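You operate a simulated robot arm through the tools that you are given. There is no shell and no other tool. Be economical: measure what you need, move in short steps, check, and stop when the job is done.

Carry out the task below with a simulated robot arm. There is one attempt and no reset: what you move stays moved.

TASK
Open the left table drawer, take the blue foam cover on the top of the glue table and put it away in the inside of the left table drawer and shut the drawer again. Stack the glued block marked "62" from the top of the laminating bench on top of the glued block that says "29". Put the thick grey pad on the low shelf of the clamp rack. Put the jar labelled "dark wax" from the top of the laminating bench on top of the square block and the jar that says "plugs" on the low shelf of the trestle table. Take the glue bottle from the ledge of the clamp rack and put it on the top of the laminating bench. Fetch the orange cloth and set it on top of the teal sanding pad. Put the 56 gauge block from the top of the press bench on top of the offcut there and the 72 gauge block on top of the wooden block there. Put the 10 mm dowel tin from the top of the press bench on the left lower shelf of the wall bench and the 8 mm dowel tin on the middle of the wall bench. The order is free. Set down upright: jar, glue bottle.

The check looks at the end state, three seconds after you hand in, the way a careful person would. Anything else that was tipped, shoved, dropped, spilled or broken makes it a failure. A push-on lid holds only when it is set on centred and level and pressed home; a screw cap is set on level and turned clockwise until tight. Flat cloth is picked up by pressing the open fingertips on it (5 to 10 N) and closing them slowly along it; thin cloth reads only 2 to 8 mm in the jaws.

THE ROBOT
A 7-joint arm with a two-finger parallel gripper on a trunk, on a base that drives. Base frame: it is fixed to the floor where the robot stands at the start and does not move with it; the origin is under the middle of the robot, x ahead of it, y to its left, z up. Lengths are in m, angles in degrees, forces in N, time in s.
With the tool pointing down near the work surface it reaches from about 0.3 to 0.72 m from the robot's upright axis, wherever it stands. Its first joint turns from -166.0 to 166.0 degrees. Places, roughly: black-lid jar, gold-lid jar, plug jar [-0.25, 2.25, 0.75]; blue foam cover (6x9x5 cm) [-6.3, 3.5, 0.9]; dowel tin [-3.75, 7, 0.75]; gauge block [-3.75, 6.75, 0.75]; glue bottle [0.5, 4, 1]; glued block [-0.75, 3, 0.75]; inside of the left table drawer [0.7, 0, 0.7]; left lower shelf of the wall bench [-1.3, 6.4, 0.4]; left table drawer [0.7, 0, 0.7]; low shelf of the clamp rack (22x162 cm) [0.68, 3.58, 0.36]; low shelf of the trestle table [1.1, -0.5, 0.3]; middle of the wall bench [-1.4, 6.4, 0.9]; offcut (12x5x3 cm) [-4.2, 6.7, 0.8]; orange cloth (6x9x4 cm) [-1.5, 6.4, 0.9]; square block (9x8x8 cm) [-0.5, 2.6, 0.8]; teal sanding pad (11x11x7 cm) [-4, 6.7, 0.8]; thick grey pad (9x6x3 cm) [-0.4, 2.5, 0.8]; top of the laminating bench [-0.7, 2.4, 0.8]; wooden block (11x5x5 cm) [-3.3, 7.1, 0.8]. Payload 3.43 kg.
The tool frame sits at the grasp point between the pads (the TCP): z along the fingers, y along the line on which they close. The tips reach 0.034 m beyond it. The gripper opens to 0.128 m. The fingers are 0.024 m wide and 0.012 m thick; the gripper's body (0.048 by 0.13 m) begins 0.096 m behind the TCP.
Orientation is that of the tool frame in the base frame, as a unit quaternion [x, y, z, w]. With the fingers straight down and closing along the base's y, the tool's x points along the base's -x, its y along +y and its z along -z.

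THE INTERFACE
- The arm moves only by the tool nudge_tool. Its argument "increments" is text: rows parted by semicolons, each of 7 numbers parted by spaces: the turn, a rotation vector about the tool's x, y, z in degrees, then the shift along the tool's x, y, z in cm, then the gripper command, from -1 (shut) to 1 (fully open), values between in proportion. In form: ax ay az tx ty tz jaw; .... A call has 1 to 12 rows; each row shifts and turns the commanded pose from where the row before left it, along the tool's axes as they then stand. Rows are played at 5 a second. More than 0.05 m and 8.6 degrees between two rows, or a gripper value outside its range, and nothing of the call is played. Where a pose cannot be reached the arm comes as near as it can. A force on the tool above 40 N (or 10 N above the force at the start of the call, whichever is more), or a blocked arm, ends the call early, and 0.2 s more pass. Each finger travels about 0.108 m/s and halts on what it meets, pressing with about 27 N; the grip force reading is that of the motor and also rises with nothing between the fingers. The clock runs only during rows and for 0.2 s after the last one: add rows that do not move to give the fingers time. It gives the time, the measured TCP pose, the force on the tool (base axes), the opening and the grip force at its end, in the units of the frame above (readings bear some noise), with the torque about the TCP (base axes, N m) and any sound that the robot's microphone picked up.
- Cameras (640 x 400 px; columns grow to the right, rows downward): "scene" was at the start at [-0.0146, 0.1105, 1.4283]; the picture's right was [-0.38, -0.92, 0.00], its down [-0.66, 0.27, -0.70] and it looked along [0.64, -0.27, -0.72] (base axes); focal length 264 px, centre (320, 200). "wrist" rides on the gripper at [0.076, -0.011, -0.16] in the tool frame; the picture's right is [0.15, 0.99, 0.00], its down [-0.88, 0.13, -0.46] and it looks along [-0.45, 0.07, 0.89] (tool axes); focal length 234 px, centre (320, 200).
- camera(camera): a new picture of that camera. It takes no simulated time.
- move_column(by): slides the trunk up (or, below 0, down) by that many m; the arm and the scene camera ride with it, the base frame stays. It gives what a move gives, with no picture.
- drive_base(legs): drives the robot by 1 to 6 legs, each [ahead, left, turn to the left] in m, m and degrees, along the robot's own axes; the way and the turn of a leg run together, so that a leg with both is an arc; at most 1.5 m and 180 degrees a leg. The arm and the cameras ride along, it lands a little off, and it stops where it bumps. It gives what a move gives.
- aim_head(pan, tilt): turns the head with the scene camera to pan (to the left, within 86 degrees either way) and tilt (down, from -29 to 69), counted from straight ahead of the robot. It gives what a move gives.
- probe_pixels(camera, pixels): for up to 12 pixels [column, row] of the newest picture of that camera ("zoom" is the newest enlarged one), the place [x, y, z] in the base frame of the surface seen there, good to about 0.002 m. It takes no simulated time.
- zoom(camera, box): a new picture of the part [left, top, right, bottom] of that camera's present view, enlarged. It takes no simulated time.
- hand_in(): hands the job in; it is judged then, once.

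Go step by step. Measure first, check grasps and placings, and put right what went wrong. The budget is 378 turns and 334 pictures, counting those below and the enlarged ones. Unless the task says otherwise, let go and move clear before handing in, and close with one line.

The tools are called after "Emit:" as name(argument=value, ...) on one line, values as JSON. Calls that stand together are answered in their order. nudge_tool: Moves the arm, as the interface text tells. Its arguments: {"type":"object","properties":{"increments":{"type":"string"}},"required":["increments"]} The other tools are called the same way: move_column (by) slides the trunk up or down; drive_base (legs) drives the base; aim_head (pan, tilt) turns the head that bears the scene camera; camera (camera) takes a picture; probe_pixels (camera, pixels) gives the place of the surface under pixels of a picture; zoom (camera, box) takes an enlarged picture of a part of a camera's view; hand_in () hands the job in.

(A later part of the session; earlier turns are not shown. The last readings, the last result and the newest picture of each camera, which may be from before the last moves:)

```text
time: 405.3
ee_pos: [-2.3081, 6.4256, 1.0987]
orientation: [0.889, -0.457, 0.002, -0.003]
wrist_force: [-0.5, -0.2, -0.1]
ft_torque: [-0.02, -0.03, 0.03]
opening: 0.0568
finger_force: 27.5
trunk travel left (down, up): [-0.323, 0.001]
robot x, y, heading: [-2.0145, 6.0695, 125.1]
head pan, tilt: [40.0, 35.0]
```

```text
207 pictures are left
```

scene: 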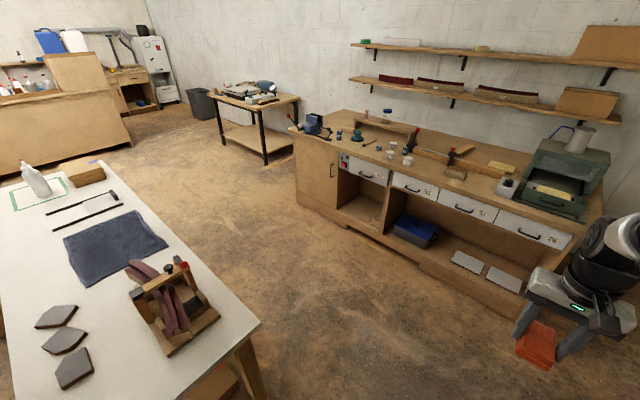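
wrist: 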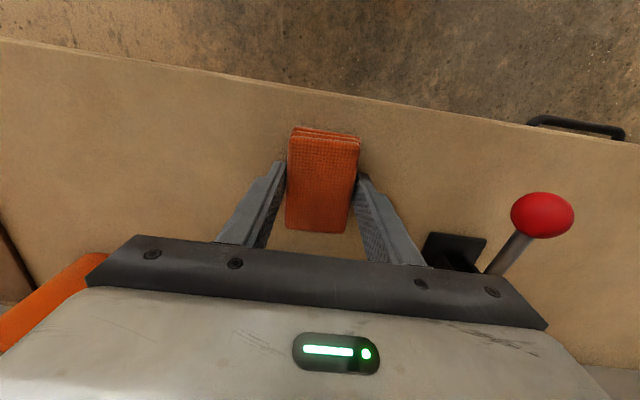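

A clear aisle runs between the white table and the press bench. Probe for positions.

Emit:
probe_pixels(camera="scene", pixels=[[258, 322], [180, 238], [300, 205], [420, 268], [520, 300], [570, 235], [300, 140], [357, 133], [390, 152], [452, 172], [430, 175], [360, 170]])

Emit:
zoom(camera="scene", box=[285, 95, 545, 225])

```text
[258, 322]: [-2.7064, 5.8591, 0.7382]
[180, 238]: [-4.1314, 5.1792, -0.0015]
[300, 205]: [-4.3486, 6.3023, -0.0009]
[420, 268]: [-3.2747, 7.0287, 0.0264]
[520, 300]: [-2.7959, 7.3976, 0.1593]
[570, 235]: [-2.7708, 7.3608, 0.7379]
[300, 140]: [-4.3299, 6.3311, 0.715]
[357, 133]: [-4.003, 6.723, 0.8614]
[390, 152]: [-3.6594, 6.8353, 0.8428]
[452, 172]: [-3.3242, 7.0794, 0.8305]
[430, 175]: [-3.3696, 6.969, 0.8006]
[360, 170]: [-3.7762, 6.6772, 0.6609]
```

```text
2.46 times, centred on (415, 160) of scene
```

zoom: 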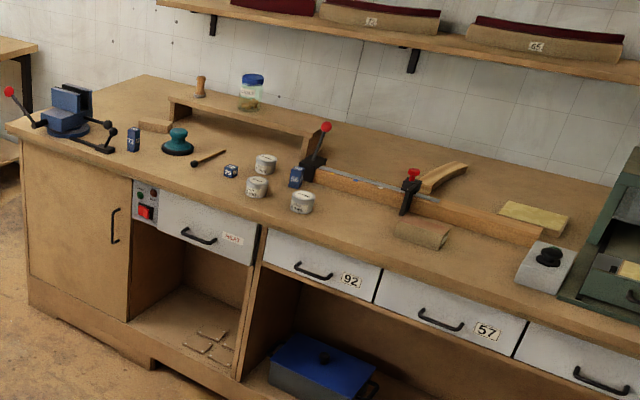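

Drive around the white table's corner to a stand in front of the teal pad.

Emit:
drive_base(legs=[[0.73, 0.2, 0], [0.277, 0.957, 0], [0, 0, -1.7]])

Emit:
aim_head(pan=5, tilt=45)

Emit:
camera(camera="scene")

Emit:
camera(camera="wrist")

```text
time: 418.9
ee_pos: [-3.823, 6.5841, 1.0995]
orientation: [0.884, -0.468, -0.001, -0.004]
wrist_force: [0.8, -0.5, -0.8]
ft_torque: [0.01, -0.01, -0.02]
opening: 0.0569
finger_force: 26.6
trunk travel left (down, up): [-0.323, 0.001]
robot x, y, heading: [-3.5365, 6.2221, 123.9]
head pan, tilt: [40.0, 35.0]
```

```text
time: 419.9
ee_pos: [-3.8228, 6.5832, 1.0998]
orientation: [0.884, -0.468, 0.001, -0.003]
wrist_force: [0.2, 0.0, -0.7]
ft_torque: [0.0, 0.0, 0.0]
opening: 0.0565
finger_force: 26.4
trunk travel left (down, up): [-0.323, 0.001]
robot x, y, heading: [-3.5324, 6.2162, 124.2]
head pan, tilt: [5.0, 45.0]
```

```text
205 pictures are left
```

scene: 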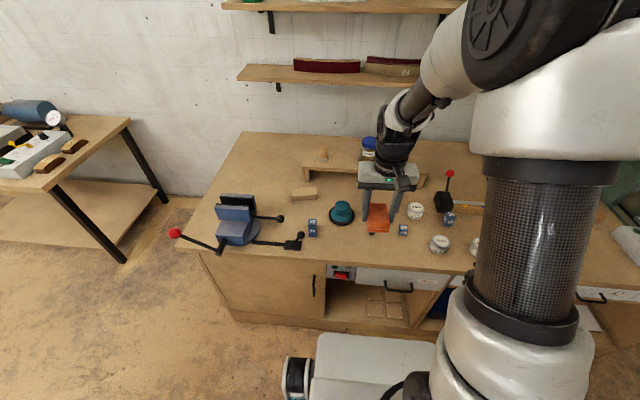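

```text
204 pictures are left
```

wrist: 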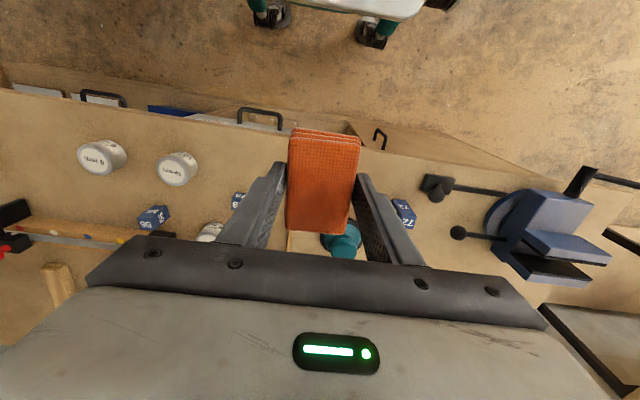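

Emit:
zoom(camera="scene", box=[280, 170, 480, 270])

Emit:
probe_pixels(camera="zoom", pixels=[[198, 115], [198, 130], [175, 130], [222, 130], [198, 108], [198, 155], [160, 150], [235, 150], [197, 170], [105, 175], [85, 75], [198, 140]])

```text
3.20 times, centred on (380, 220) of scene
```

zoom: 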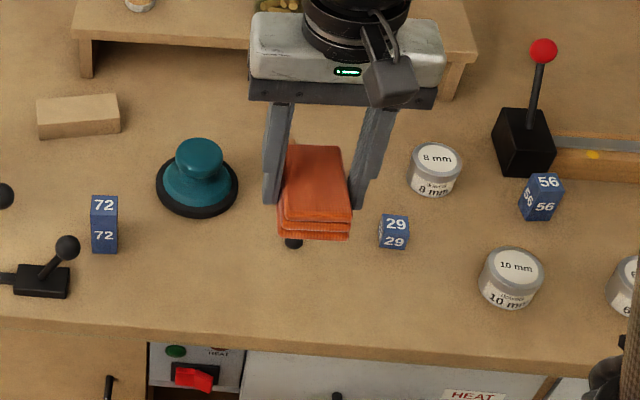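

```text
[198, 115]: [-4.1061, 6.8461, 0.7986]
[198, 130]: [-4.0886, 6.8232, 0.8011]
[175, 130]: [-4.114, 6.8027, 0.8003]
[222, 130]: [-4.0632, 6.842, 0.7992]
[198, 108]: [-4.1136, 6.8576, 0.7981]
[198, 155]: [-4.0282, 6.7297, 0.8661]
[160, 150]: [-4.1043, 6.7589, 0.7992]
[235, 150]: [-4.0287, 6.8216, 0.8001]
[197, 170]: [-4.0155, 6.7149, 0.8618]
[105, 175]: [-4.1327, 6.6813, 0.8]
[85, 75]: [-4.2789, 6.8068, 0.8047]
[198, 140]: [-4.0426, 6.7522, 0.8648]
```

Teal pad has a knob top at (-4.027,6.730,0.867). Slide the base 0.2 m left for reach, then move above it.

Emit:
drive_base(legs=[[0.02, 0.2, 0]])

```text
time: 422.4
ee_pos: [-3.9958, 6.489, 1.1002]
orientation: [0.884, -0.467, 0.002, -0.003]
wrist_force: [0.4, 0.1, 0.0]
ft_torque: [-0.01, 0.04, 0.03]
opening: 0.0569
finger_force: 26.7
trunk travel left (down, up): [-0.323, 0.001]
robot x, y, heading: [-3.7098, 6.1251, 124.4]
head pan, tilt: [5.0, 45.0]
```

Emit:
nudge_tool(increments="0 0 0 -4.33 -2.2 0 -0.4; 0 0 0 -4.33 -2.2 0 -0.4; 0 0 0 -4.33 -2.2 0 -0.4; 0 0 0 -4.33 -2.2 0 -0.4; 0 0 0 -4.33 -2.2 0 -0.4; 0 0 0 0 0 4.5 -0.4; 0 0 0 0 0 4.5 -0.4; 0 0 0 0 0 4.5 -0.4; 0 0 0 0 0 0 -0.4")

Emit:
zoom(camera="scene", box=[300, 120, 480, 250])

Emit:
camera(camera="wrist")

```text
time: 424.4
ee_pos: [-4.0276, 6.73, 0.9657]
orientation: [0.884, -0.467, 0.001, -0.004]
wrist_force: [0.7, 0.2, -0.9]
ft_torque: [-0.02, 0.01, 0.03]
opening: 0.0568
finger_force: 27.2
trunk travel left (down, up): [-0.323, 0.001]
robot x, y, heading: [-3.7086, 6.1251, 124.2]
head pan, tilt: [5.0, 45.0]
```

```text
3.08 times, centred on (390, 185) of scene
```

zoom: 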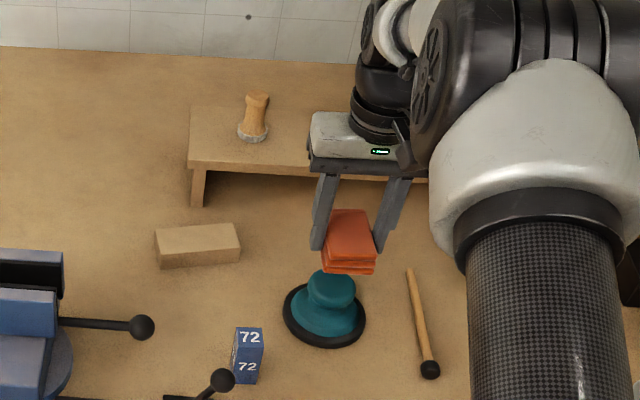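

```text
201 pictures are left
```

wrist: 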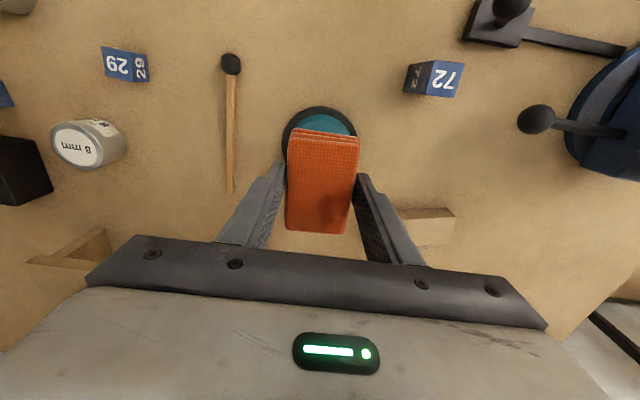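

Aligned with the pad (column 321). Lower the cloth onto the knob.

Emit:
nudge_tool(increments="0 0 0 0 0 3 -0.4; 0 0 0 0 0 2.2 -0.4; 0 0 0 0 0 0.2 -0.4; 0 0 0 0 0 0 -0.4")

Emit:
nudge_tool(increments="0 0 0 0 0 0.2 -0.4; 0 0 0 0 0 0.15 -0.4; 0 0 0 0 0 0 -0.4")

Emit:
zoom(camera="scene", box=[360, 160, 440, 230])

```text
time: 425.4
ee_pos: [-4.0276, 6.7313, 0.9105]
orientation: [0.884, -0.467, 0.001, -0.003]
wrist_force: [-0.8, 0.1, 0.2]
ft_torque: [0.02, 0.0, 0.03]
opening: 0.0569
finger_force: 27.0
trunk travel left (down, up): [-0.323, 0.001]
robot x, y, heading: [-3.7067, 6.1311, 124.0]
head pan, tilt: [5.0, 45.0]
```

```text
time: 426.2
ee_pos: [-4.0268, 6.7313, 0.9068]
orientation: [0.884, -0.467, 0.0, -0.003]
wrist_force: [-0.1, 0.2, -0.3]
ft_torque: [0.0, -0.05, 0.02]
opening: 0.0571
finger_force: 26.4
trunk travel left (down, up): [-0.323, 0.001]
robot x, y, heading: [-3.7082, 6.1256, 124.1]
head pan, tilt: [5.0, 45.0]
```

```text
5.71 times, centred on (400, 195) of scene
```

zoom: 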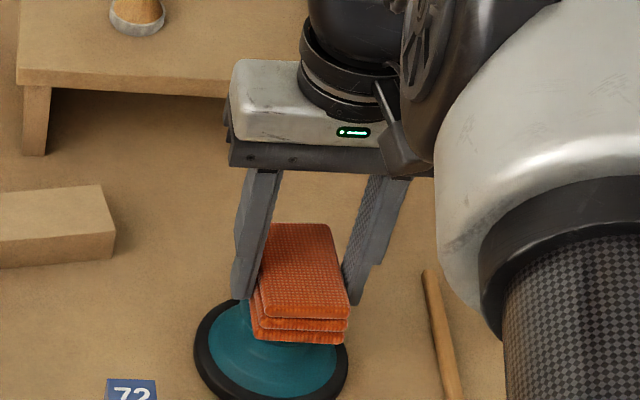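

Emit:
nudge_tool(increments="0 0 0 0 0 0.15 -0.4; 0 0 0 0 0 0.15 -0.4; 0 0 0 0 0 0 -0.4")

Emit:
nudge_tool(increments="0 0 0 0 0 0.1 -0.4; 0 0 0 0 0 0 -0.4")

```text
time: 427.0
ee_pos: [-4.0271, 6.7315, 0.9056]
orientation: [0.884, -0.467, 0.0, -0.004]
wrist_force: [-0.9, 0.0, 2.1]
ft_torque: [-0.05, 0.07, -0.01]
opening: 0.057
finger_force: 26.6
trunk travel left (down, up): [-0.323, 0.001]
robot x, y, heading: [-3.7092, 6.1233, 123.9]
head pan, tilt: [5.0, 45.0]
```

```text
time: 427.6
ee_pos: [-4.0279, 6.731, 0.9043]
orientation: [0.884, -0.467, 0.0, -0.005]
wrist_force: [0.8, -0.6, 6.8]
ft_torque: [-0.09, 0.07, -0.01]
opening: 0.0568
finger_force: 27.3
trunk travel left (down, up): [-0.323, 0.001]
robot x, y, heading: [-3.705, 6.1234, 124.0]
head pan, tilt: [5.0, 45.0]
```

Contact (6.8 N). Release slowly and rise.

Emit:
nudge_tool(increments="0 0 0 0 0 -0.1 -0.4; 0 0 0 0 0 0 -0.05; 0 0 0 0 0 0 0.2; 0 0 0 0 0 0 0.3; 0 0 0 0 0 -4 0.3; 0 0 0 0 0 -4 0.3; 0 0 0 0 0 -4 0.3; 0 0 0 0 0 0 0.3")

Emit:
camera(camera="wrist")

Emit:
zoom(camera="scene", box=[360, 160, 440, 230])

```text
time: 429.4
ee_pos: [-4.0271, 6.7304, 1.0263]
orientation: [0.884, -0.468, 0.001, -0.004]
wrist_force: [0.3, -0.6, 0.9]
ft_torque: [0.01, -0.02, 0.01]
opening: 0.0831
finger_force: 0.0
trunk travel left (down, up): [-0.323, 0.001]
robot x, y, heading: [-3.7066, 6.123, 124.3]
head pan, tilt: [5.0, 45.0]
```

```text
199 pictures are left
```

wrist: 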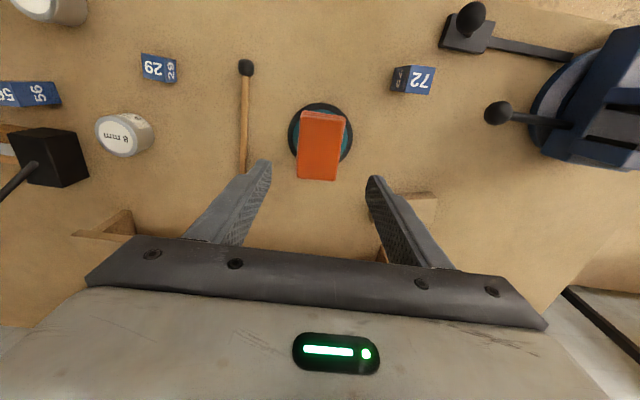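

```text
5.71 times, centred on (400, 195) of scene
```

zoom: 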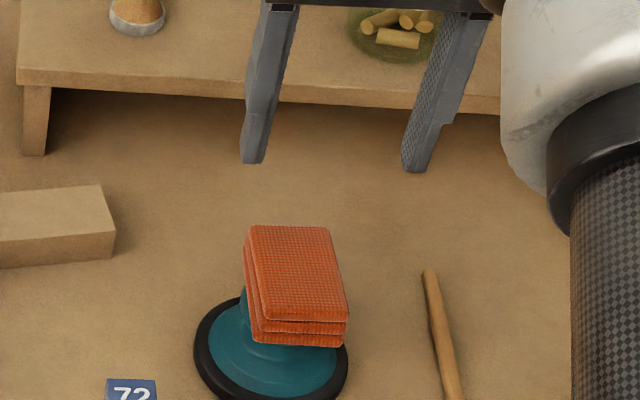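

The cloth rests on the knob; check it is level by probing its top corners.

Emit:
probe_pixels(camera="zoom", pixels=[[255, 235], [325, 235], [340, 312], [268, 312], [298, 275], [270, 370]])

Emit:
probe_pixels(camera="wrist", pixels=[[305, 115], [338, 118], [333, 175], [302, 172], [320, 105], [294, 130], [347, 135]])

```text
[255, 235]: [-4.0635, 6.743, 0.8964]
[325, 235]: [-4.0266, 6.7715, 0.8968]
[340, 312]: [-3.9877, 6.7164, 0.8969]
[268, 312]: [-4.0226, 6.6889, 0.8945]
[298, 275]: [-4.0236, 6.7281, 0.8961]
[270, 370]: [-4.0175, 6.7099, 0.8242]
```

```text
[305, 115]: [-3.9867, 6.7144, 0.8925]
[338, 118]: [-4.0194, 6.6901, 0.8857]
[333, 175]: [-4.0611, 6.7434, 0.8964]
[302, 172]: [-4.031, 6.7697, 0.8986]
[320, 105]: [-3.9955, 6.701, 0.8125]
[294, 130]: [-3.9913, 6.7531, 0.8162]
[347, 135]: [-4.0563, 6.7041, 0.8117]
```

Cloth is level and centred. Now measure the 72 gauge, offcut and others.

Emit:
aim_head(pan=-5, tilt=50)

Emit:
camera(camera="scene")

Emit:
zoom(camera="wrist", box=[370, 40, 470, 120])

Emit:
probe_pixels(camera="zoom", pixels=[[245, 200], [395, 240], [410, 180], [330, 210], [170, 200], [240, 170], [250, 330]])

```text
time: 430.1
ee_pos: [-4.0272, 6.7298, 1.026]
orientation: [0.884, -0.467, 0.0, -0.002]
wrist_force: [0.0, 1.2, 0.2]
ft_torque: [0.02, 0.0, 0.04]
opening: 0.0834
finger_force: 0.0
trunk travel left (down, up): [-0.323, 0.001]
robot x, y, heading: [-3.7073, 6.1235, 124.1]
head pan, tilt: [-5.0, 50.0]
```

```text
197 pictures are left
```

scene: 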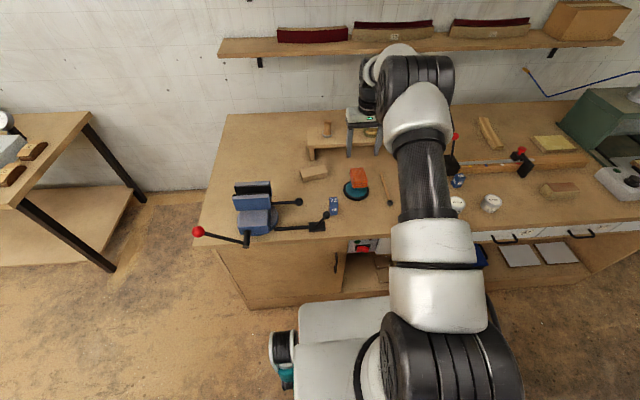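

```text
5.00 times, centred on (420, 80) of wrist
```

zoom: 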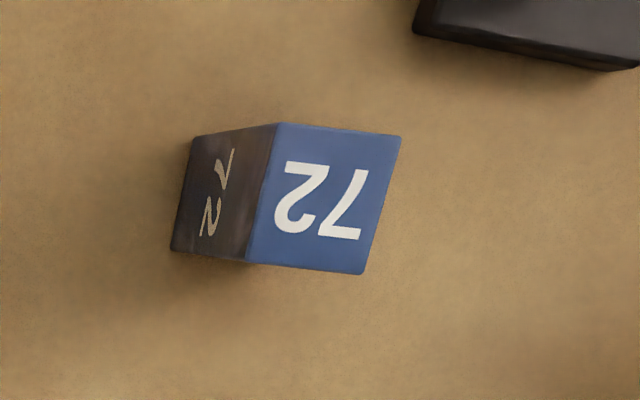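

```text
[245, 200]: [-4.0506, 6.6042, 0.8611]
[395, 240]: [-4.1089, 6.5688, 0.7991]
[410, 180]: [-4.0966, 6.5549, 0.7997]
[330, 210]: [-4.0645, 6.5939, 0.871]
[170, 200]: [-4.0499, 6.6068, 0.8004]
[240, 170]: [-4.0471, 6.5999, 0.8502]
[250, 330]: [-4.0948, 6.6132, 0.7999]
```

Emit:
probe_pixels(camera="zoom", pixels=[[282, 130], [393, 140], [358, 266], [255, 257]])

Emit:
zoom(camera="scene", box=[430, 130, 600, 240])

Emit:
zoom(camera="scene", box=[280, 140, 400, 220])

Emit:
probe_pixels(camera="zoom", pixels=[[110, 150], [230, 132], [248, 180], [125, 200], [180, 165], [115, 215], [270, 335], [310, 330]])

```text
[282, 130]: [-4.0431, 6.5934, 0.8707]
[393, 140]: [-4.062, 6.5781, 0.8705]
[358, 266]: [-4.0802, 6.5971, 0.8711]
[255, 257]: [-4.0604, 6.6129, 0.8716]
```

```text
3.64 times, centred on (515, 185) of scene
```

zoom: 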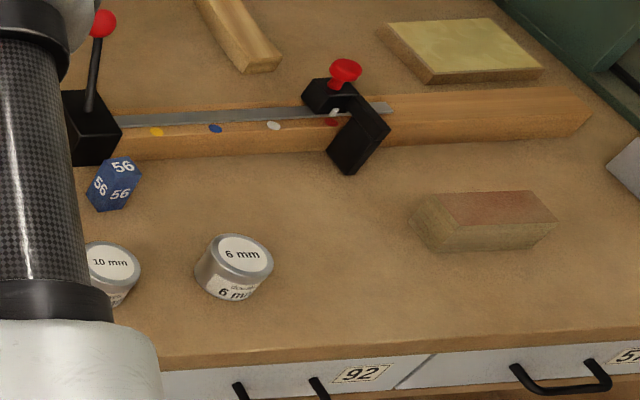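

```text
5.00 times, centred on (340, 180) of scene
```

zoom: 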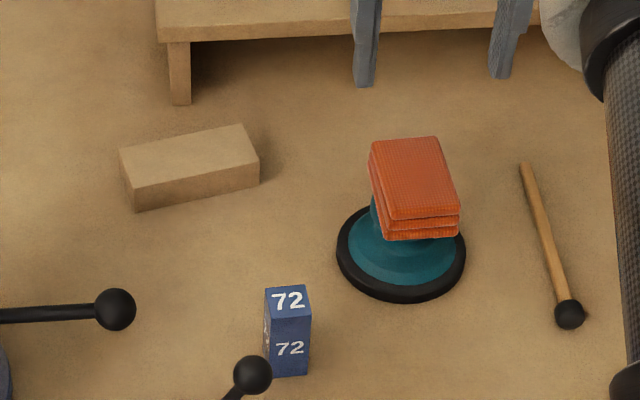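

```text
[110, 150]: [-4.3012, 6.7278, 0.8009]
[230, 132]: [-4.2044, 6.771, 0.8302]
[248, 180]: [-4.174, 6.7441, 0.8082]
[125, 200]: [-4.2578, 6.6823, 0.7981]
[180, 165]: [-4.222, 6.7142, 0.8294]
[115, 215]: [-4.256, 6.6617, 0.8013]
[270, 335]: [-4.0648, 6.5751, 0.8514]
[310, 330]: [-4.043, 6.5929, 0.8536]
```

Emit:
probe_pixels(camera="wrist", pixels=[[470, 20], [462, 40], [500, 45], [498, 113], [560, 50], [412, 80]])

Emit:
probe_pixels(camera="zoom", pixels=[[128, 155], [240, 132], [255, 165], [135, 188], [190, 160], [250, 375], [235, 395]])

```text
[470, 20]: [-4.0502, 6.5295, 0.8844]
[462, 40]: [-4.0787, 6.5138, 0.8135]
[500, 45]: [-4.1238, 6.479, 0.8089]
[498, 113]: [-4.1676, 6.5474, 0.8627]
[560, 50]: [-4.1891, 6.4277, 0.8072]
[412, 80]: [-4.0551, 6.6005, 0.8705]
```

```text
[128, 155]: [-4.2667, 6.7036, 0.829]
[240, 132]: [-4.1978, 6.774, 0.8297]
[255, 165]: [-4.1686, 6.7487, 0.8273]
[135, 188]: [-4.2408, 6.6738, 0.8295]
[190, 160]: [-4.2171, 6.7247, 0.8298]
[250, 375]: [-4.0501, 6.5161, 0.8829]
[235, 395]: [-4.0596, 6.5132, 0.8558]
```

72 gauge centre (-4.061,6.595), offcut centre (-4.2185,6.725) with top 0.83. Move over the 72 gauge.

Emit:
nudge_tool(increments="0 0 0 3.07 3.47 0 0.1; 0 0 0 3.07 3.47 0 0; 0 0 0 3.07 3.47 0 -0.1; 0 0 -5 0 0 0 -0.1; 0 0 0 0 0 4 -0.1; 0 0 0 0 0 4 -0.1; 0 0 0 0 0 0 -0.1")

Emit:
camera(camera="wrist")

```text
time: 431.7
ee_pos: [-4.062, 6.596, 0.9439]
orientation: [0.904, -0.428, 0.0, -0.003]
wrist_force: [0.0, -0.3, -0.6]
ft_torque: [0.0, 0.01, -0.04]
opening: 0.0577
finger_force: 0.1
trunk travel left (down, up): [-0.323, 0.001]
robot x, y, heading: [-3.7063, 6.1263, 124.0]
head pan, tilt: [-5.0, 50.0]
```

```text
193 pictures are left
```

wrist: 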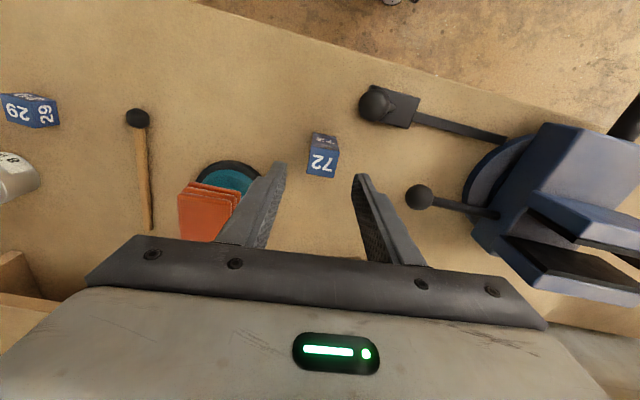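

Well aligned. Descend and grip.

Emit:
nudge_tool(increments="0 0 0 0 0 4 -0.1; 0 0 0 0 0 4 -0.1; 0 0 0 0 0 1.9 -0.1; 0 0 0 0 0 0 -0.4; 0 0 0 0 0 0 -0.8; 0 0 0 0 0 0 -0.8; 0 0 0 0 0 0 -0.8")

Emit:
camera(camera="wrist")

```text
time: 433.3
ee_pos: [-4.0616, 6.5969, 0.8444]
orientation: [0.904, -0.428, 0.002, -0.004]
wrist_force: [-1.6, -0.7, 0.6]
ft_torque: [0.02, 0.06, 0.01]
opening: 0.0296
finger_force: 26.9
trunk travel left (down, up): [-0.323, 0.001]
robot x, y, heading: [-3.7073, 6.1243, 124.3]
head pan, tilt: [-5.0, 50.0]
```

```text
192 pictures are left
```

wrist: 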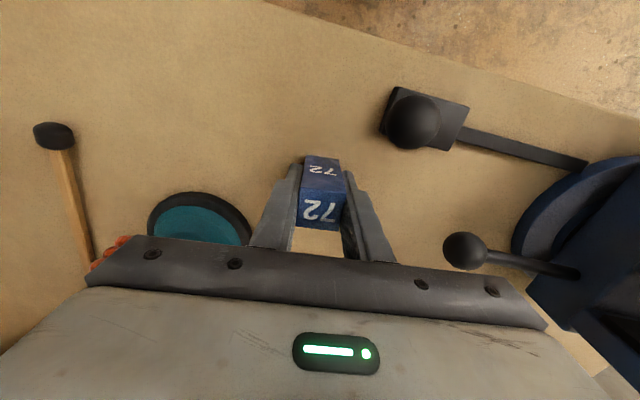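

72 held (30 mm). Lift, and slide right 0.7 m to the wooden block.

Emit:
nudge_tool(increments="0 0 0 0 0 -4.5 -0.8; 0 0 0 0 0 -4.5 -0.8; 0 0 0 0 0 -4.5 -0.8; 0 0 0 0 0 -4.5 -0.8; 0 0 0 0 0 -3 -0.8; 0 0 0 4 0 0 -0.8; 0 0 0 4 0 0 -0.8; 0 0 0 0 0 0 -0.8")

Emit:
drive_base(legs=[[0, -0.7, 0]])

Emit:
aim_head(pan=0, tilt=50)

Emit:
camera(camera="scene")

Emit:
camera(camera="wrist")

```text
time: 435.1
ee_pos: [-4.0104, 6.5344, 1.0546]
orientation: [0.903, -0.429, 0.001, -0.004]
wrist_force: [-0.2, -0.3, -1.8]
ft_torque: [-0.01, -0.04, 0.01]
opening: 0.0296
finger_force: 27.3
trunk travel left (down, up): [-0.323, 0.001]
robot x, y, heading: [-3.7071, 6.1218, 124.2]
head pan, tilt: [-5.0, 50.0]
```

```text
time: 442.3
ee_pos: [-3.4337, 6.9275, 1.0541]
orientation: [0.905, -0.426, 0.001, -0.004]
wrist_force: [0.2, 0.1, -2.6]
ft_torque: [0.01, -0.02, 0.01]
opening: 0.0296
finger_force: 27.2
trunk travel left (down, up): [-0.323, 0.001]
robot x, y, heading: [-3.1278, 6.5214, 124.6]
head pan, tilt: [-5.0, 50.0]
```

```text
time: 442.9
ee_pos: [-3.4341, 6.9279, 1.0551]
orientation: [0.905, -0.426, 0.001, -0.003]
wrist_force: [-0.5, -0.3, -2.2]
ft_torque: [0.02, -0.02, -0.02]
opening: 0.0294
finger_force: 26.9
trunk travel left (down, up): [-0.323, 0.001]
robot x, y, heading: [-3.1259, 6.5205, 124.3]
head pan, tilt: [0.0, 50.0]
```

```text
191 pictures are left
```

scene: 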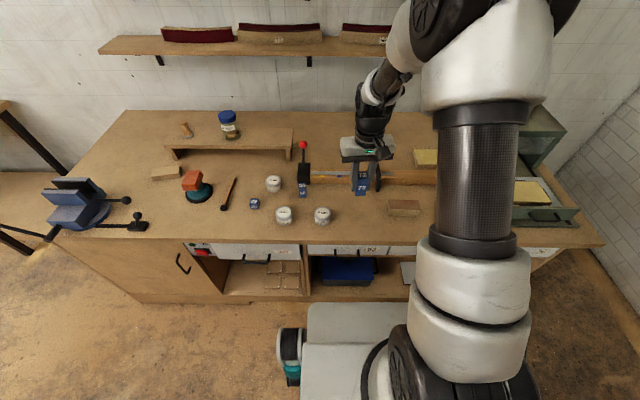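

```text
190 pictures are left
```

wrist: 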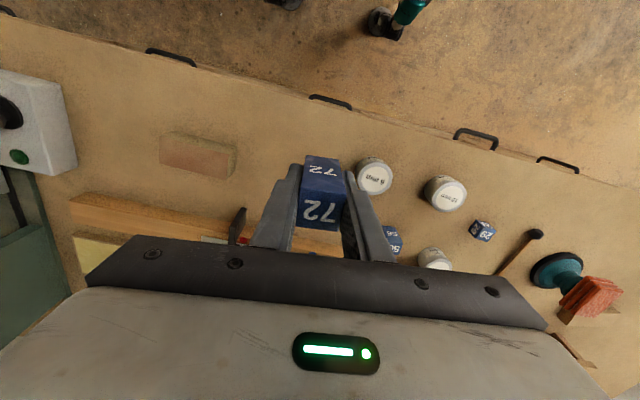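

Wooden block at (404,208). Measure its top.

Emit:
zoom(camera="scene", box=[360, 180, 440, 230])

Emit:
probe_pixels(camera="wrist", pixels=[[165, 135], [232, 150], [160, 160], [228, 172], [198, 153], [160, 130], [236, 145]])

```text
8.00 times, centred on (400, 205) of scene
```

zoom: 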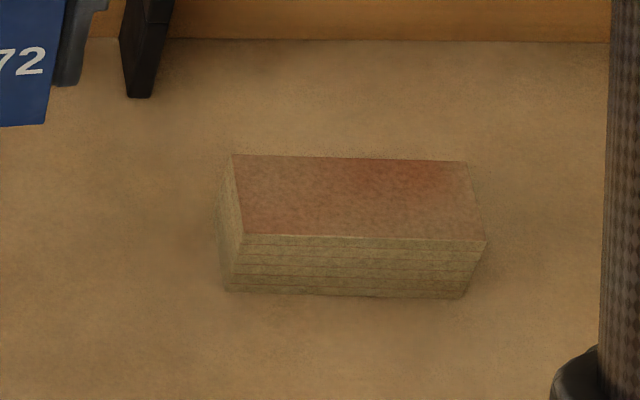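

```text
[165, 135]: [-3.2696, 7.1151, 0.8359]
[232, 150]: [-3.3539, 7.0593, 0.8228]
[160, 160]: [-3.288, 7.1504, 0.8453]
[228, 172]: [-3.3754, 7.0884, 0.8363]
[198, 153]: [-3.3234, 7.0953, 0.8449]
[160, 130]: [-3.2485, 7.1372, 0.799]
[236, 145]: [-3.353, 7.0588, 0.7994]
```

Emit:
probe_pixels(camera="zoom", pixels=[[240, 160], [460, 168], [478, 236], [250, 231], [355, 198]])

```text
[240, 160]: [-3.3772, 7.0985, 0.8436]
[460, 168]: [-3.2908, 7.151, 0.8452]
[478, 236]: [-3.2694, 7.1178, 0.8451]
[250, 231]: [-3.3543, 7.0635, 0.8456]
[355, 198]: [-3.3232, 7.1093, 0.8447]
```

Block centre (-3.323,7.108), top 0.845. Move above and lower.

Emit:
nudge_tool(increments="0 0 0 -1.36 -4 0 -0.8; 0 0 0 -1.36 -4 0 -0.8; 0 0 0 -1.36 -4 0 -0.8; 0 0 0 -1.36 -4 0 -0.8; 0 0 0 -1.36 -4 0 -0.8; 0 0 8 0 0 0 -0.8; 0 0 0 0 0 4 -0.8; 0 0 0 0 0 4 -0.8; 0 0 0 0 0 4 -0.8; 0 0 0 0 0 0 -0.8")

Emit:
camera(camera="wrist")

Emit:
zoom(camera="scene", box=[360, 150, 460, 230])

```text
time: 445.1
ee_pos: [-3.3224, 7.1083, 0.9367]
orientation: [0.873, -0.488, 0.001, -0.004]
wrist_force: [-0.3, 0.0, -2.8]
ft_torque: [0.01, -0.01, 0.01]
opening: 0.0298
finger_force: 27.4
trunk travel left (down, up): [-0.323, 0.001]
robot x, y, heading: [-3.1285, 6.5204, 124.5]
head pan, tilt: [0.0, 50.0]
```

```text
188 pictures are left
```

wrist: 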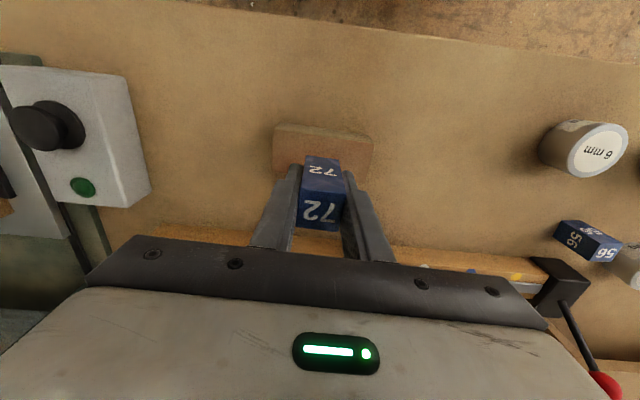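

```text
5.00 times, centred on (410, 190) of scene
```

zoom: 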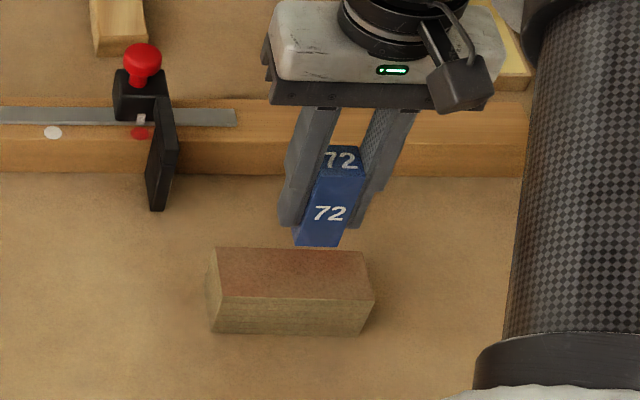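

Lower to contact.

Emit:
nudge_tool(increments="0 0 0 0 0 3 -0.8; 0 0 0 0 0 1.4 -0.8; 0 0 0 0 0 0 -0.8")

Emit:
nudge_tool(increments="0 0 0 0 0 0.15 -0.8; 0 0 0 0 0 0.15 -0.8; 0 0 0 0 0 0 -0.8")

Emit:
nudge_tool(increments="0 0 0 0 0 0.15 -0.8; 0 0 0 0 0 0 -0.8")

```text
time: 445.9
ee_pos: [-3.3241, 7.109, 0.8942]
orientation: [0.873, -0.488, 0.001, -0.004]
wrist_force: [-0.6, 0.3, -1.7]
ft_torque: [-0.01, -0.01, 0.0]
opening: 0.0298
finger_force: 26.8
trunk travel left (down, up): [-0.323, 0.001]
robot x, y, heading: [-3.1263, 6.5174, 124.2]
head pan, tilt: [0.0, 50.0]
```

```text
time: 446.7
ee_pos: [-3.3229, 7.1085, 0.8899]
orientation: [0.873, -0.488, 0.001, -0.003]
wrist_force: [-0.1, -0.7, -2.3]
ft_torque: [0.01, 0.0, -0.02]
opening: 0.0298
finger_force: 27.2
trunk travel left (down, up): [-0.323, 0.001]
robot x, y, heading: [-3.1248, 6.5182, 124.2]
head pan, tilt: [0.0, 50.0]
```

```text
time: 447.3
ee_pos: [-3.323, 7.1087, 0.8891]
orientation: [0.874, -0.487, 0.0, -0.004]
wrist_force: [1.4, -1.2, 6.8]
ft_torque: [-0.24, 0.08, 0.02]
opening: 0.0295
finger_force: 27.0
trunk travel left (down, up): [-0.323, 0.001]
robot x, y, heading: [-3.1257, 6.5208, 124.4]
head pan, tilt: [0.0, 50.0]
```

Contact. Release and rise.

Emit:
nudge_tool(increments="0 0 0 0 0 0 -0.5; 0 0 0 0 0 0 -0.2; 0 0 0 0 0 0 -0.2; 0 0 0 0 0 -4 -0.2; 0 0 0 0 0 -4 -0.2; 0 0 0 0 0 -4 -0.2; 0 0 0 0 0 -4 -0.2; 0 0 0 0 0 0 -0.2")

Emit:
camera(camera="wrist")

Emit:
zoom(camera="scene", box=[360, 150, 460, 230])

Emit:
zoom(camera="scene", box=[230, 160, 350, 240])

```text
time: 449.1
ee_pos: [-3.3228, 7.1068, 1.0483]
orientation: [0.873, -0.487, 0.001, -0.004]
wrist_force: [0.3, 0.0, -0.8]
ft_torque: [0.01, -0.03, -0.05]
opening: 0.0512
finger_force: 0.1
trunk travel left (down, up): [-0.323, 0.001]
robot x, y, heading: [-3.1259, 6.5177, 124.3]
head pan, tilt: [0.0, 50.0]
```

```text
186 pictures are left
```

wrist: 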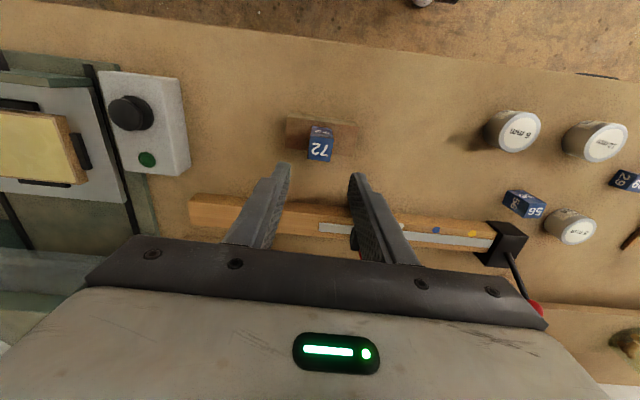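

```text
5.00 times, centred on (410, 190) of scene
```

zoom: 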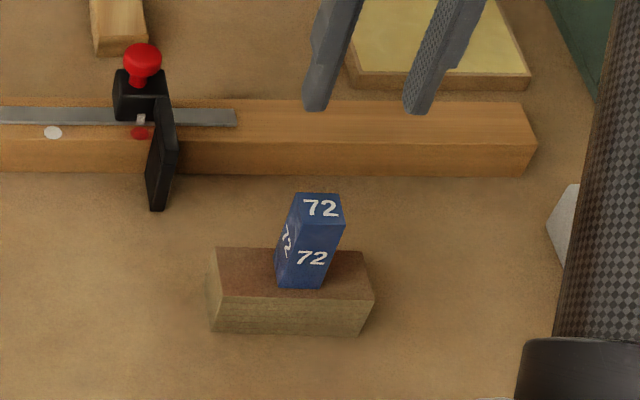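

```text
5.00 times, centred on (290, 200) of scene
```

zoom: 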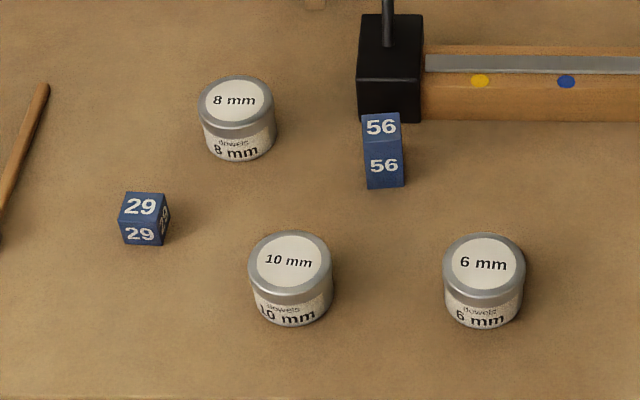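

72 stands on the wooden block. Probe the 56 gauge and the tins.

Emit:
probe_pixels(camera="zoom", pixels=[[366, 118], [398, 118], [402, 135], [364, 138], [382, 128], [290, 262], [250, 262], [330, 262], [235, 102], [200, 102], [272, 102], [390, 80]])

```text
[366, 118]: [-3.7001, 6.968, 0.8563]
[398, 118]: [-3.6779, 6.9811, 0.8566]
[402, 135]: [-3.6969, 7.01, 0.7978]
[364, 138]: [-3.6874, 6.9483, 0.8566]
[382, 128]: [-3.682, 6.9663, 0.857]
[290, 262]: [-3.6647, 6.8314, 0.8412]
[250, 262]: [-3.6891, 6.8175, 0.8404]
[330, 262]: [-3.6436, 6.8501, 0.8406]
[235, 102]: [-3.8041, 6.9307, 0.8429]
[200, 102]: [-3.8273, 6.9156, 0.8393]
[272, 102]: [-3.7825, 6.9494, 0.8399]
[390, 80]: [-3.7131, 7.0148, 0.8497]
```

Check the lever behind the 56 gauge for clearance.

Emit:
zoom(camera="scene", box=[260, 120, 360, 220])

Emit:
probe_pixels(camera="scene", pixels=[[302, 144], [303, 155], [304, 162], [305, 168], [304, 178], [301, 165]])

Emit:
probe_pixels(camera="wrist", pixels=[[505, 232], [490, 248], [535, 308], [515, 275], [520, 240], [500, 262], [525, 203]])

```text
4.00 times, centred on (310, 170) of scene
```

zoom: 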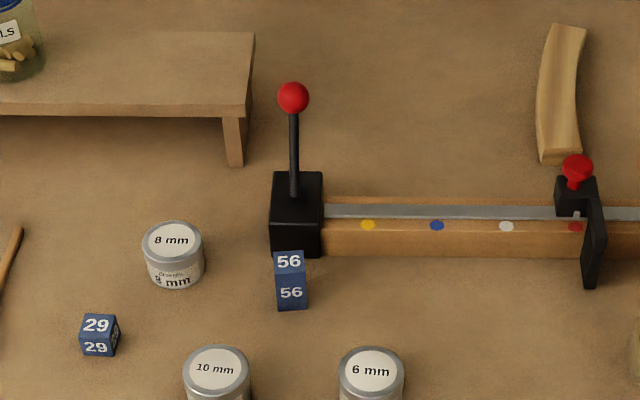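

```text
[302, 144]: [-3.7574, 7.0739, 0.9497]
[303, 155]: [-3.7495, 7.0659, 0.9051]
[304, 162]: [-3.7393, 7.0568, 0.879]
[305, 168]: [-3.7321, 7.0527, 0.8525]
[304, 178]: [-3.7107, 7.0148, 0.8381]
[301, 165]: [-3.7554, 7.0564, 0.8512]
```

```text
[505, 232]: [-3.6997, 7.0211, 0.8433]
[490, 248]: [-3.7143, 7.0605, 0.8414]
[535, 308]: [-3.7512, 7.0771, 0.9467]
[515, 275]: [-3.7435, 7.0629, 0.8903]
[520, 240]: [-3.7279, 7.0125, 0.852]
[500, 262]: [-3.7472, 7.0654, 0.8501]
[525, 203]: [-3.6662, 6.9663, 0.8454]
```

Lever is 13 cm behind — fine. Slide base left 0.25 m and approach the 56 gauge.

Emit:
drive_base(legs=[[0, 0.25, 0]])

```text
time: 452.1
ee_pos: [-3.5283, 6.9655, 1.0486]
orientation: [0.873, -0.487, 0.001, -0.003]
wrist_force: [0.0, 1.2, 0.3]
ft_torque: [0.03, -0.01, -0.01]
opening: 0.0512
finger_force: 0.1
trunk travel left (down, up): [-0.323, 0.001]
robot x, y, heading: [-3.3315, 6.3813, 124.3]
head pan, tilt: [0.0, 50.0]
```

Emit:
nudge_tool(increments="0 0 0 -2.08 3.25 0 -0.15; 0 0 0 -2.08 3.25 0 -0.15; 0 0 0 -2.08 3.25 0 -0.15; 0 0 0 -2.08 3.25 0 -0.15; 0 0 0 0 0 4 -0.15; 0 0 0 0 0 4 -0.15; 0 0 0 0 0 0 -0.15")

Emit:
camera(camera="wrist")

```text
time: 453.7
ee_pos: [-3.6834, 6.9703, 0.9654]
orientation: [0.873, -0.488, 0.001, -0.004]
wrist_force: [0.2, 0.8, 0.4]
ft_torque: [0.0, 0.02, 0.0]
opening: 0.0544
finger_force: 0.0
trunk travel left (down, up): [-0.323, 0.001]
robot x, y, heading: [-3.3338, 6.3772, 124.4]
head pan, tilt: [0.0, 50.0]
```

```text
182 pictures are left
```

wrist: 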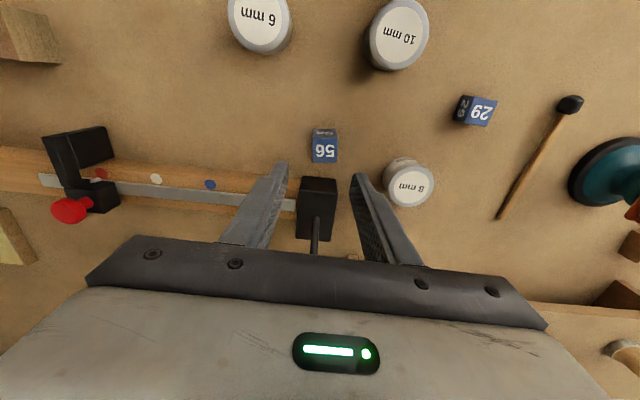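

Emit:
probe_pixels(camera="wrist", pixels=[[325, 150], [314, 142], [336, 142], [313, 160], [336, 160], [320, 180]])

```text
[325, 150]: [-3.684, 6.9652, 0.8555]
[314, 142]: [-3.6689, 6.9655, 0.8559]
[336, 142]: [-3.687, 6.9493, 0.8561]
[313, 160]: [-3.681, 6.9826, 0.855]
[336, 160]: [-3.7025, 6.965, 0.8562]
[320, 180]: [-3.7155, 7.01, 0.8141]
```

Emit:
nudge_tool(increments="0 0 0 0.33 0.4 4 -0.2; 0 0 0 0 0 4 -0.2; 0 0 0 0 0 4 -0.2; 0 0 0 0 0 0.5 -0.2; 0 0 0 0 0 0 -0.5; 0 0 0 0 0 0 -0.8; 0 0 0 0 0 0 -0.8; 0 0 0 0 0 0 -0.8")

Emit:
camera(camera="wrist")

```text
time: 455.5
ee_pos: [-3.6828, 6.9646, 0.842]
orientation: [0.873, -0.488, 0.001, -0.003]
wrist_force: [-0.2, 1.2, 0.4]
ft_torque: [0.03, 0.07, -0.02]
opening: 0.0295
finger_force: 26.7
trunk travel left (down, up): [-0.323, 0.001]
robot x, y, heading: [-3.3323, 6.3822, 124.3]
head pan, tilt: [0.0, 50.0]
```

```text
181 pictures are left
```

wrist: 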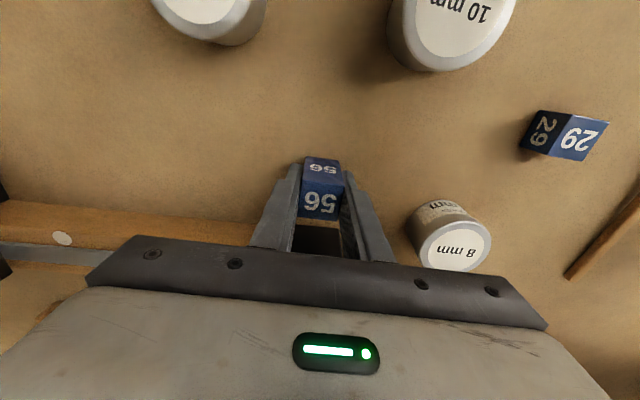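

56 held (29.5 mm). Lift, retract slightly and drive left to the offcut.

Emit:
nudge_tool(increments="0 0 0 0 0 -4.5 -0.8; 0 0 0 0 0 -4.5 -0.8; 0 0 0 0 0 -4.5 -0.8; 0 0 0 0 0 -4.5 -0.8; 0 0 0 0 0 -3 -0.8; 0 0 0 4 0 0 -0.8; 0 0 0 4 0 0 -0.8; 0 0 0 4 0 0 -0.8; 0 0 0 0 0 0 -0.8")

Emit:
drive_base(legs=[[0.06, 0.6, 0]])

Emit:
camera(camera="scene")

Emit:
camera(camera="wrist")

```text
time: 457.5
ee_pos: [-3.6226, 6.8628, 1.0528]
orientation: [0.873, -0.488, 0.002, -0.003]
wrist_force: [-0.7, 0.8, -1.2]
ft_torque: [0.01, 0.01, -0.03]
opening: 0.0295
finger_force: 27.4
trunk travel left (down, up): [-0.323, 0.001]
robot x, y, heading: [-3.3351, 6.3791, 124.5]
head pan, tilt: [0.0, 50.0]
```

```text
time: 463.7
ee_pos: [-4.1484, 6.574, 1.0524]
orientation: [0.873, -0.487, 0.001, -0.004]
wrist_force: [-0.2, -0.8, -1.0]
ft_torque: [-0.02, -0.01, -0.04]
opening: 0.0296
finger_force: 27.6
trunk travel left (down, up): [-0.323, 0.001]
robot x, y, heading: [-3.8594, 6.096, 124.5]
head pan, tilt: [0.0, 50.0]
```

```text
180 pictures are left
```

scene: 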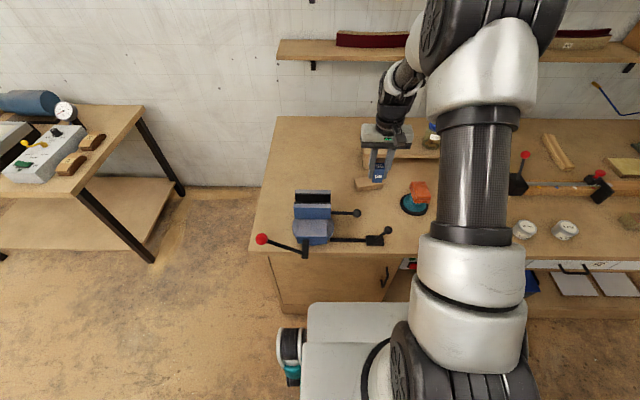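

```text
179 pictures are left
```

wrist: 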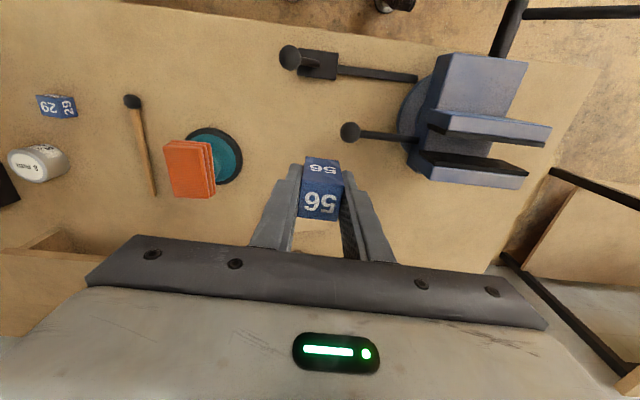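

Move above the offcut, aligning to its 46° axis.

Emit:
nudge_tool(increments="0 0 0 -4.12 -0.5 0 -0.8; 0 0 0 -4.12 -0.5 0 -0.8; 0 0 0 -4.12 -0.5 0 -0.8; 0 0 0 -4.12 -0.5 0 -0.8; 0 0 -7 0 0 0 -0.8; 0 0 -7 0 0 0 -0.8; 0 0 0 0 0 4 -0.8; 0 0 0 0 0 0 -0.8")

Emit:
zoom(camera="scene", box=[310, 100, 450, 220])

Emit:
camera(camera="wrist")

```text
time: 465.5
ee_pos: [-4.2175, 6.7255, 1.0139]
orientation: [0.927, -0.376, 0.001, -0.004]
wrist_force: [0.1, -0.7, -0.8]
ft_torque: [-0.01, 0.0, 0.0]
opening: 0.0299
finger_force: 27.1
trunk travel left (down, up): [-0.323, 0.001]
robot x, y, heading: [-3.8562, 6.0952, 124.7]
head pan, tilt: [0.0, 50.0]
```

```text
3.33 times, centred on (380, 160) of scene
```

zoom: 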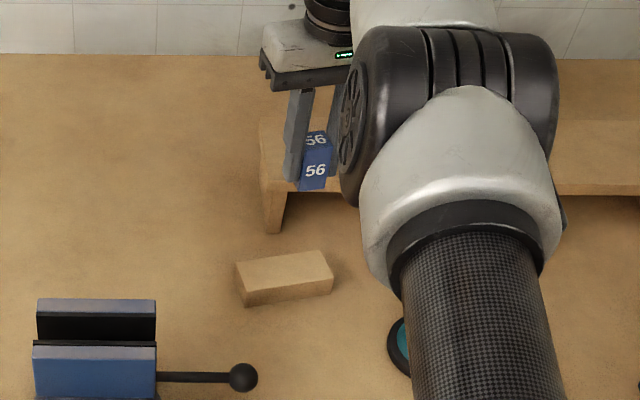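

```text
177 pictures are left
```

wrist: 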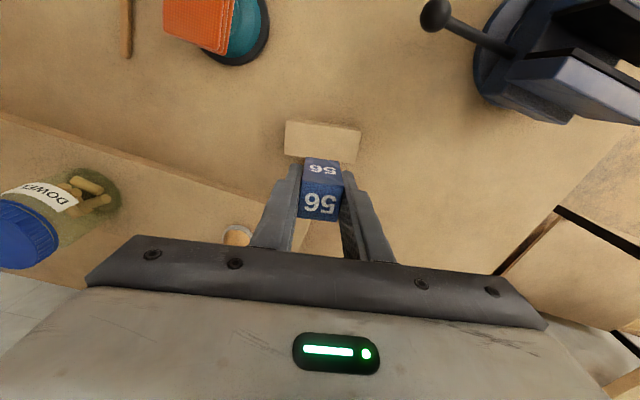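

Emit:
probe_pixels(camera="wrist", pixels=[[238, 235], [232, 243], [288, 135], [357, 143], [320, 142], [291, 125], [358, 160], [200, 225]])

Emit:
probe_pixels(camera="zoom", pixels=[[240, 268], [325, 255], [330, 280], [248, 293], [285, 272]])

```text
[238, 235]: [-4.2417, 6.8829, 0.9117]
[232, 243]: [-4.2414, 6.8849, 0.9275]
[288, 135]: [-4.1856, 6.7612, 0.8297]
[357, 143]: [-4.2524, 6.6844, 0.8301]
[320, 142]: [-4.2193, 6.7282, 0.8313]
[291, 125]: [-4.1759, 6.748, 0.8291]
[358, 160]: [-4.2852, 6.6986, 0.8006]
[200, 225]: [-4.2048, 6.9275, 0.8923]
```

```text
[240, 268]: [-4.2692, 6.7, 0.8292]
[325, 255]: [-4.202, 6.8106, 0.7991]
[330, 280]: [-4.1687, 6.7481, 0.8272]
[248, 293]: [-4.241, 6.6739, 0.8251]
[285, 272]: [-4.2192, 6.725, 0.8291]
```

Clear of the peg. Lower.

Emit:
nudge_tool(increments="0 0 0 0 0 4.5 -0.8; 0 0 0 0 0 4.5 -0.8; 0 0 0 0 0 4.3 -0.8; 0 0 0 0 0 0.4 -0.8; 0 0 0 0 0 0 -0.8")

Emit:
nudge_tool(increments="0 0 0 0 0 0.15 -0.8; 0 0 0 0 0 0.15 -0.8; 0 0 0 0 0 0 -0.8")

Emit:
nudge_tool(increments="0 0 0 0 0 0.15 -0.8; 0 0 0 0 0 0 -0.8")

```text
time: 466.7
ee_pos: [-4.2139, 6.7216, 0.8764]
orientation: [0.926, -0.377, 0.001, -0.004]
wrist_force: [-0.4, 0.7, -1.1]
ft_torque: [-0.01, 0.01, 0.01]
opening: 0.0295
finger_force: 26.9
out of reach, approached as far as the arm can: row 3
trunk travel left (down, up): [-0.323, 0.001]
robot x, y, heading: [-3.8608, 6.0951, 124.6]
head pan, tilt: [0.0, 50.0]
```

```text
time: 467.5
ee_pos: [-4.2135, 6.718, 0.8746]
orientation: [0.927, -0.376, 0.002, -0.003]
wrist_force: [0.3, -0.3, -2.4]
ft_torque: [0.03, 0.01, -0.01]
opening: 0.0297
finger_force: 26.7
trunk travel left (down, up): [-0.323, 0.001]
robot x, y, heading: [-3.8608, 6.0921, 124.5]
head pan, tilt: [0.0, 50.0]
```

```text
time: 468.1
ee_pos: [-4.2123, 6.7188, 0.8729]
orientation: [0.926, -0.377, 0.001, -0.004]
wrist_force: [-0.1, 0.4, -1.5]
ft_torque: [0.0, -0.01, 0.02]
opening: 0.0296
finger_force: 26.2
trunk travel left (down, up): [-0.323, 0.001]
robot x, y, heading: [-3.8605, 6.0908, 124.7]
head pan, tilt: [0.0, 50.0]
```

At the reach limit, 1 cm short. Raise, drive 4 cm ahead, and re-centre.

Emit:
nudge_tool(increments="0 0 0 0 0 -3 -0.8; 0 0 0 0 0 0 -0.8")

Emit:
drive_base(legs=[[0.04, 0, 0]])

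```text
time: 468.7
ee_pos: [-4.2153, 6.721, 0.903]
orientation: [0.926, -0.377, 0.002, -0.002]
wrist_force: [-0.1, 0.9, -2.1]
ft_torque: [0.02, 0.03, 0.02]
opening: 0.0299
finger_force: 26.5
trunk travel left (down, up): [-0.323, 0.001]
robot x, y, heading: [-3.8606, 6.0908, 124.4]
head pan, tilt: [0.0, 50.0]
```

```text
time: 469.6
ee_pos: [-4.2377, 6.7546, 0.9025]
orientation: [0.926, -0.376, 0.002, -0.002]
wrist_force: [-1.1, -0.5, -2.2]
ft_torque: [-0.05, -0.04, 0.03]
opening: 0.0299
finger_force: 27.1
trunk travel left (down, up): [-0.323, 0.001]
robot x, y, heading: [-3.8817, 6.1261, 124.6]
head pan, tilt: [0.0, 50.0]
```

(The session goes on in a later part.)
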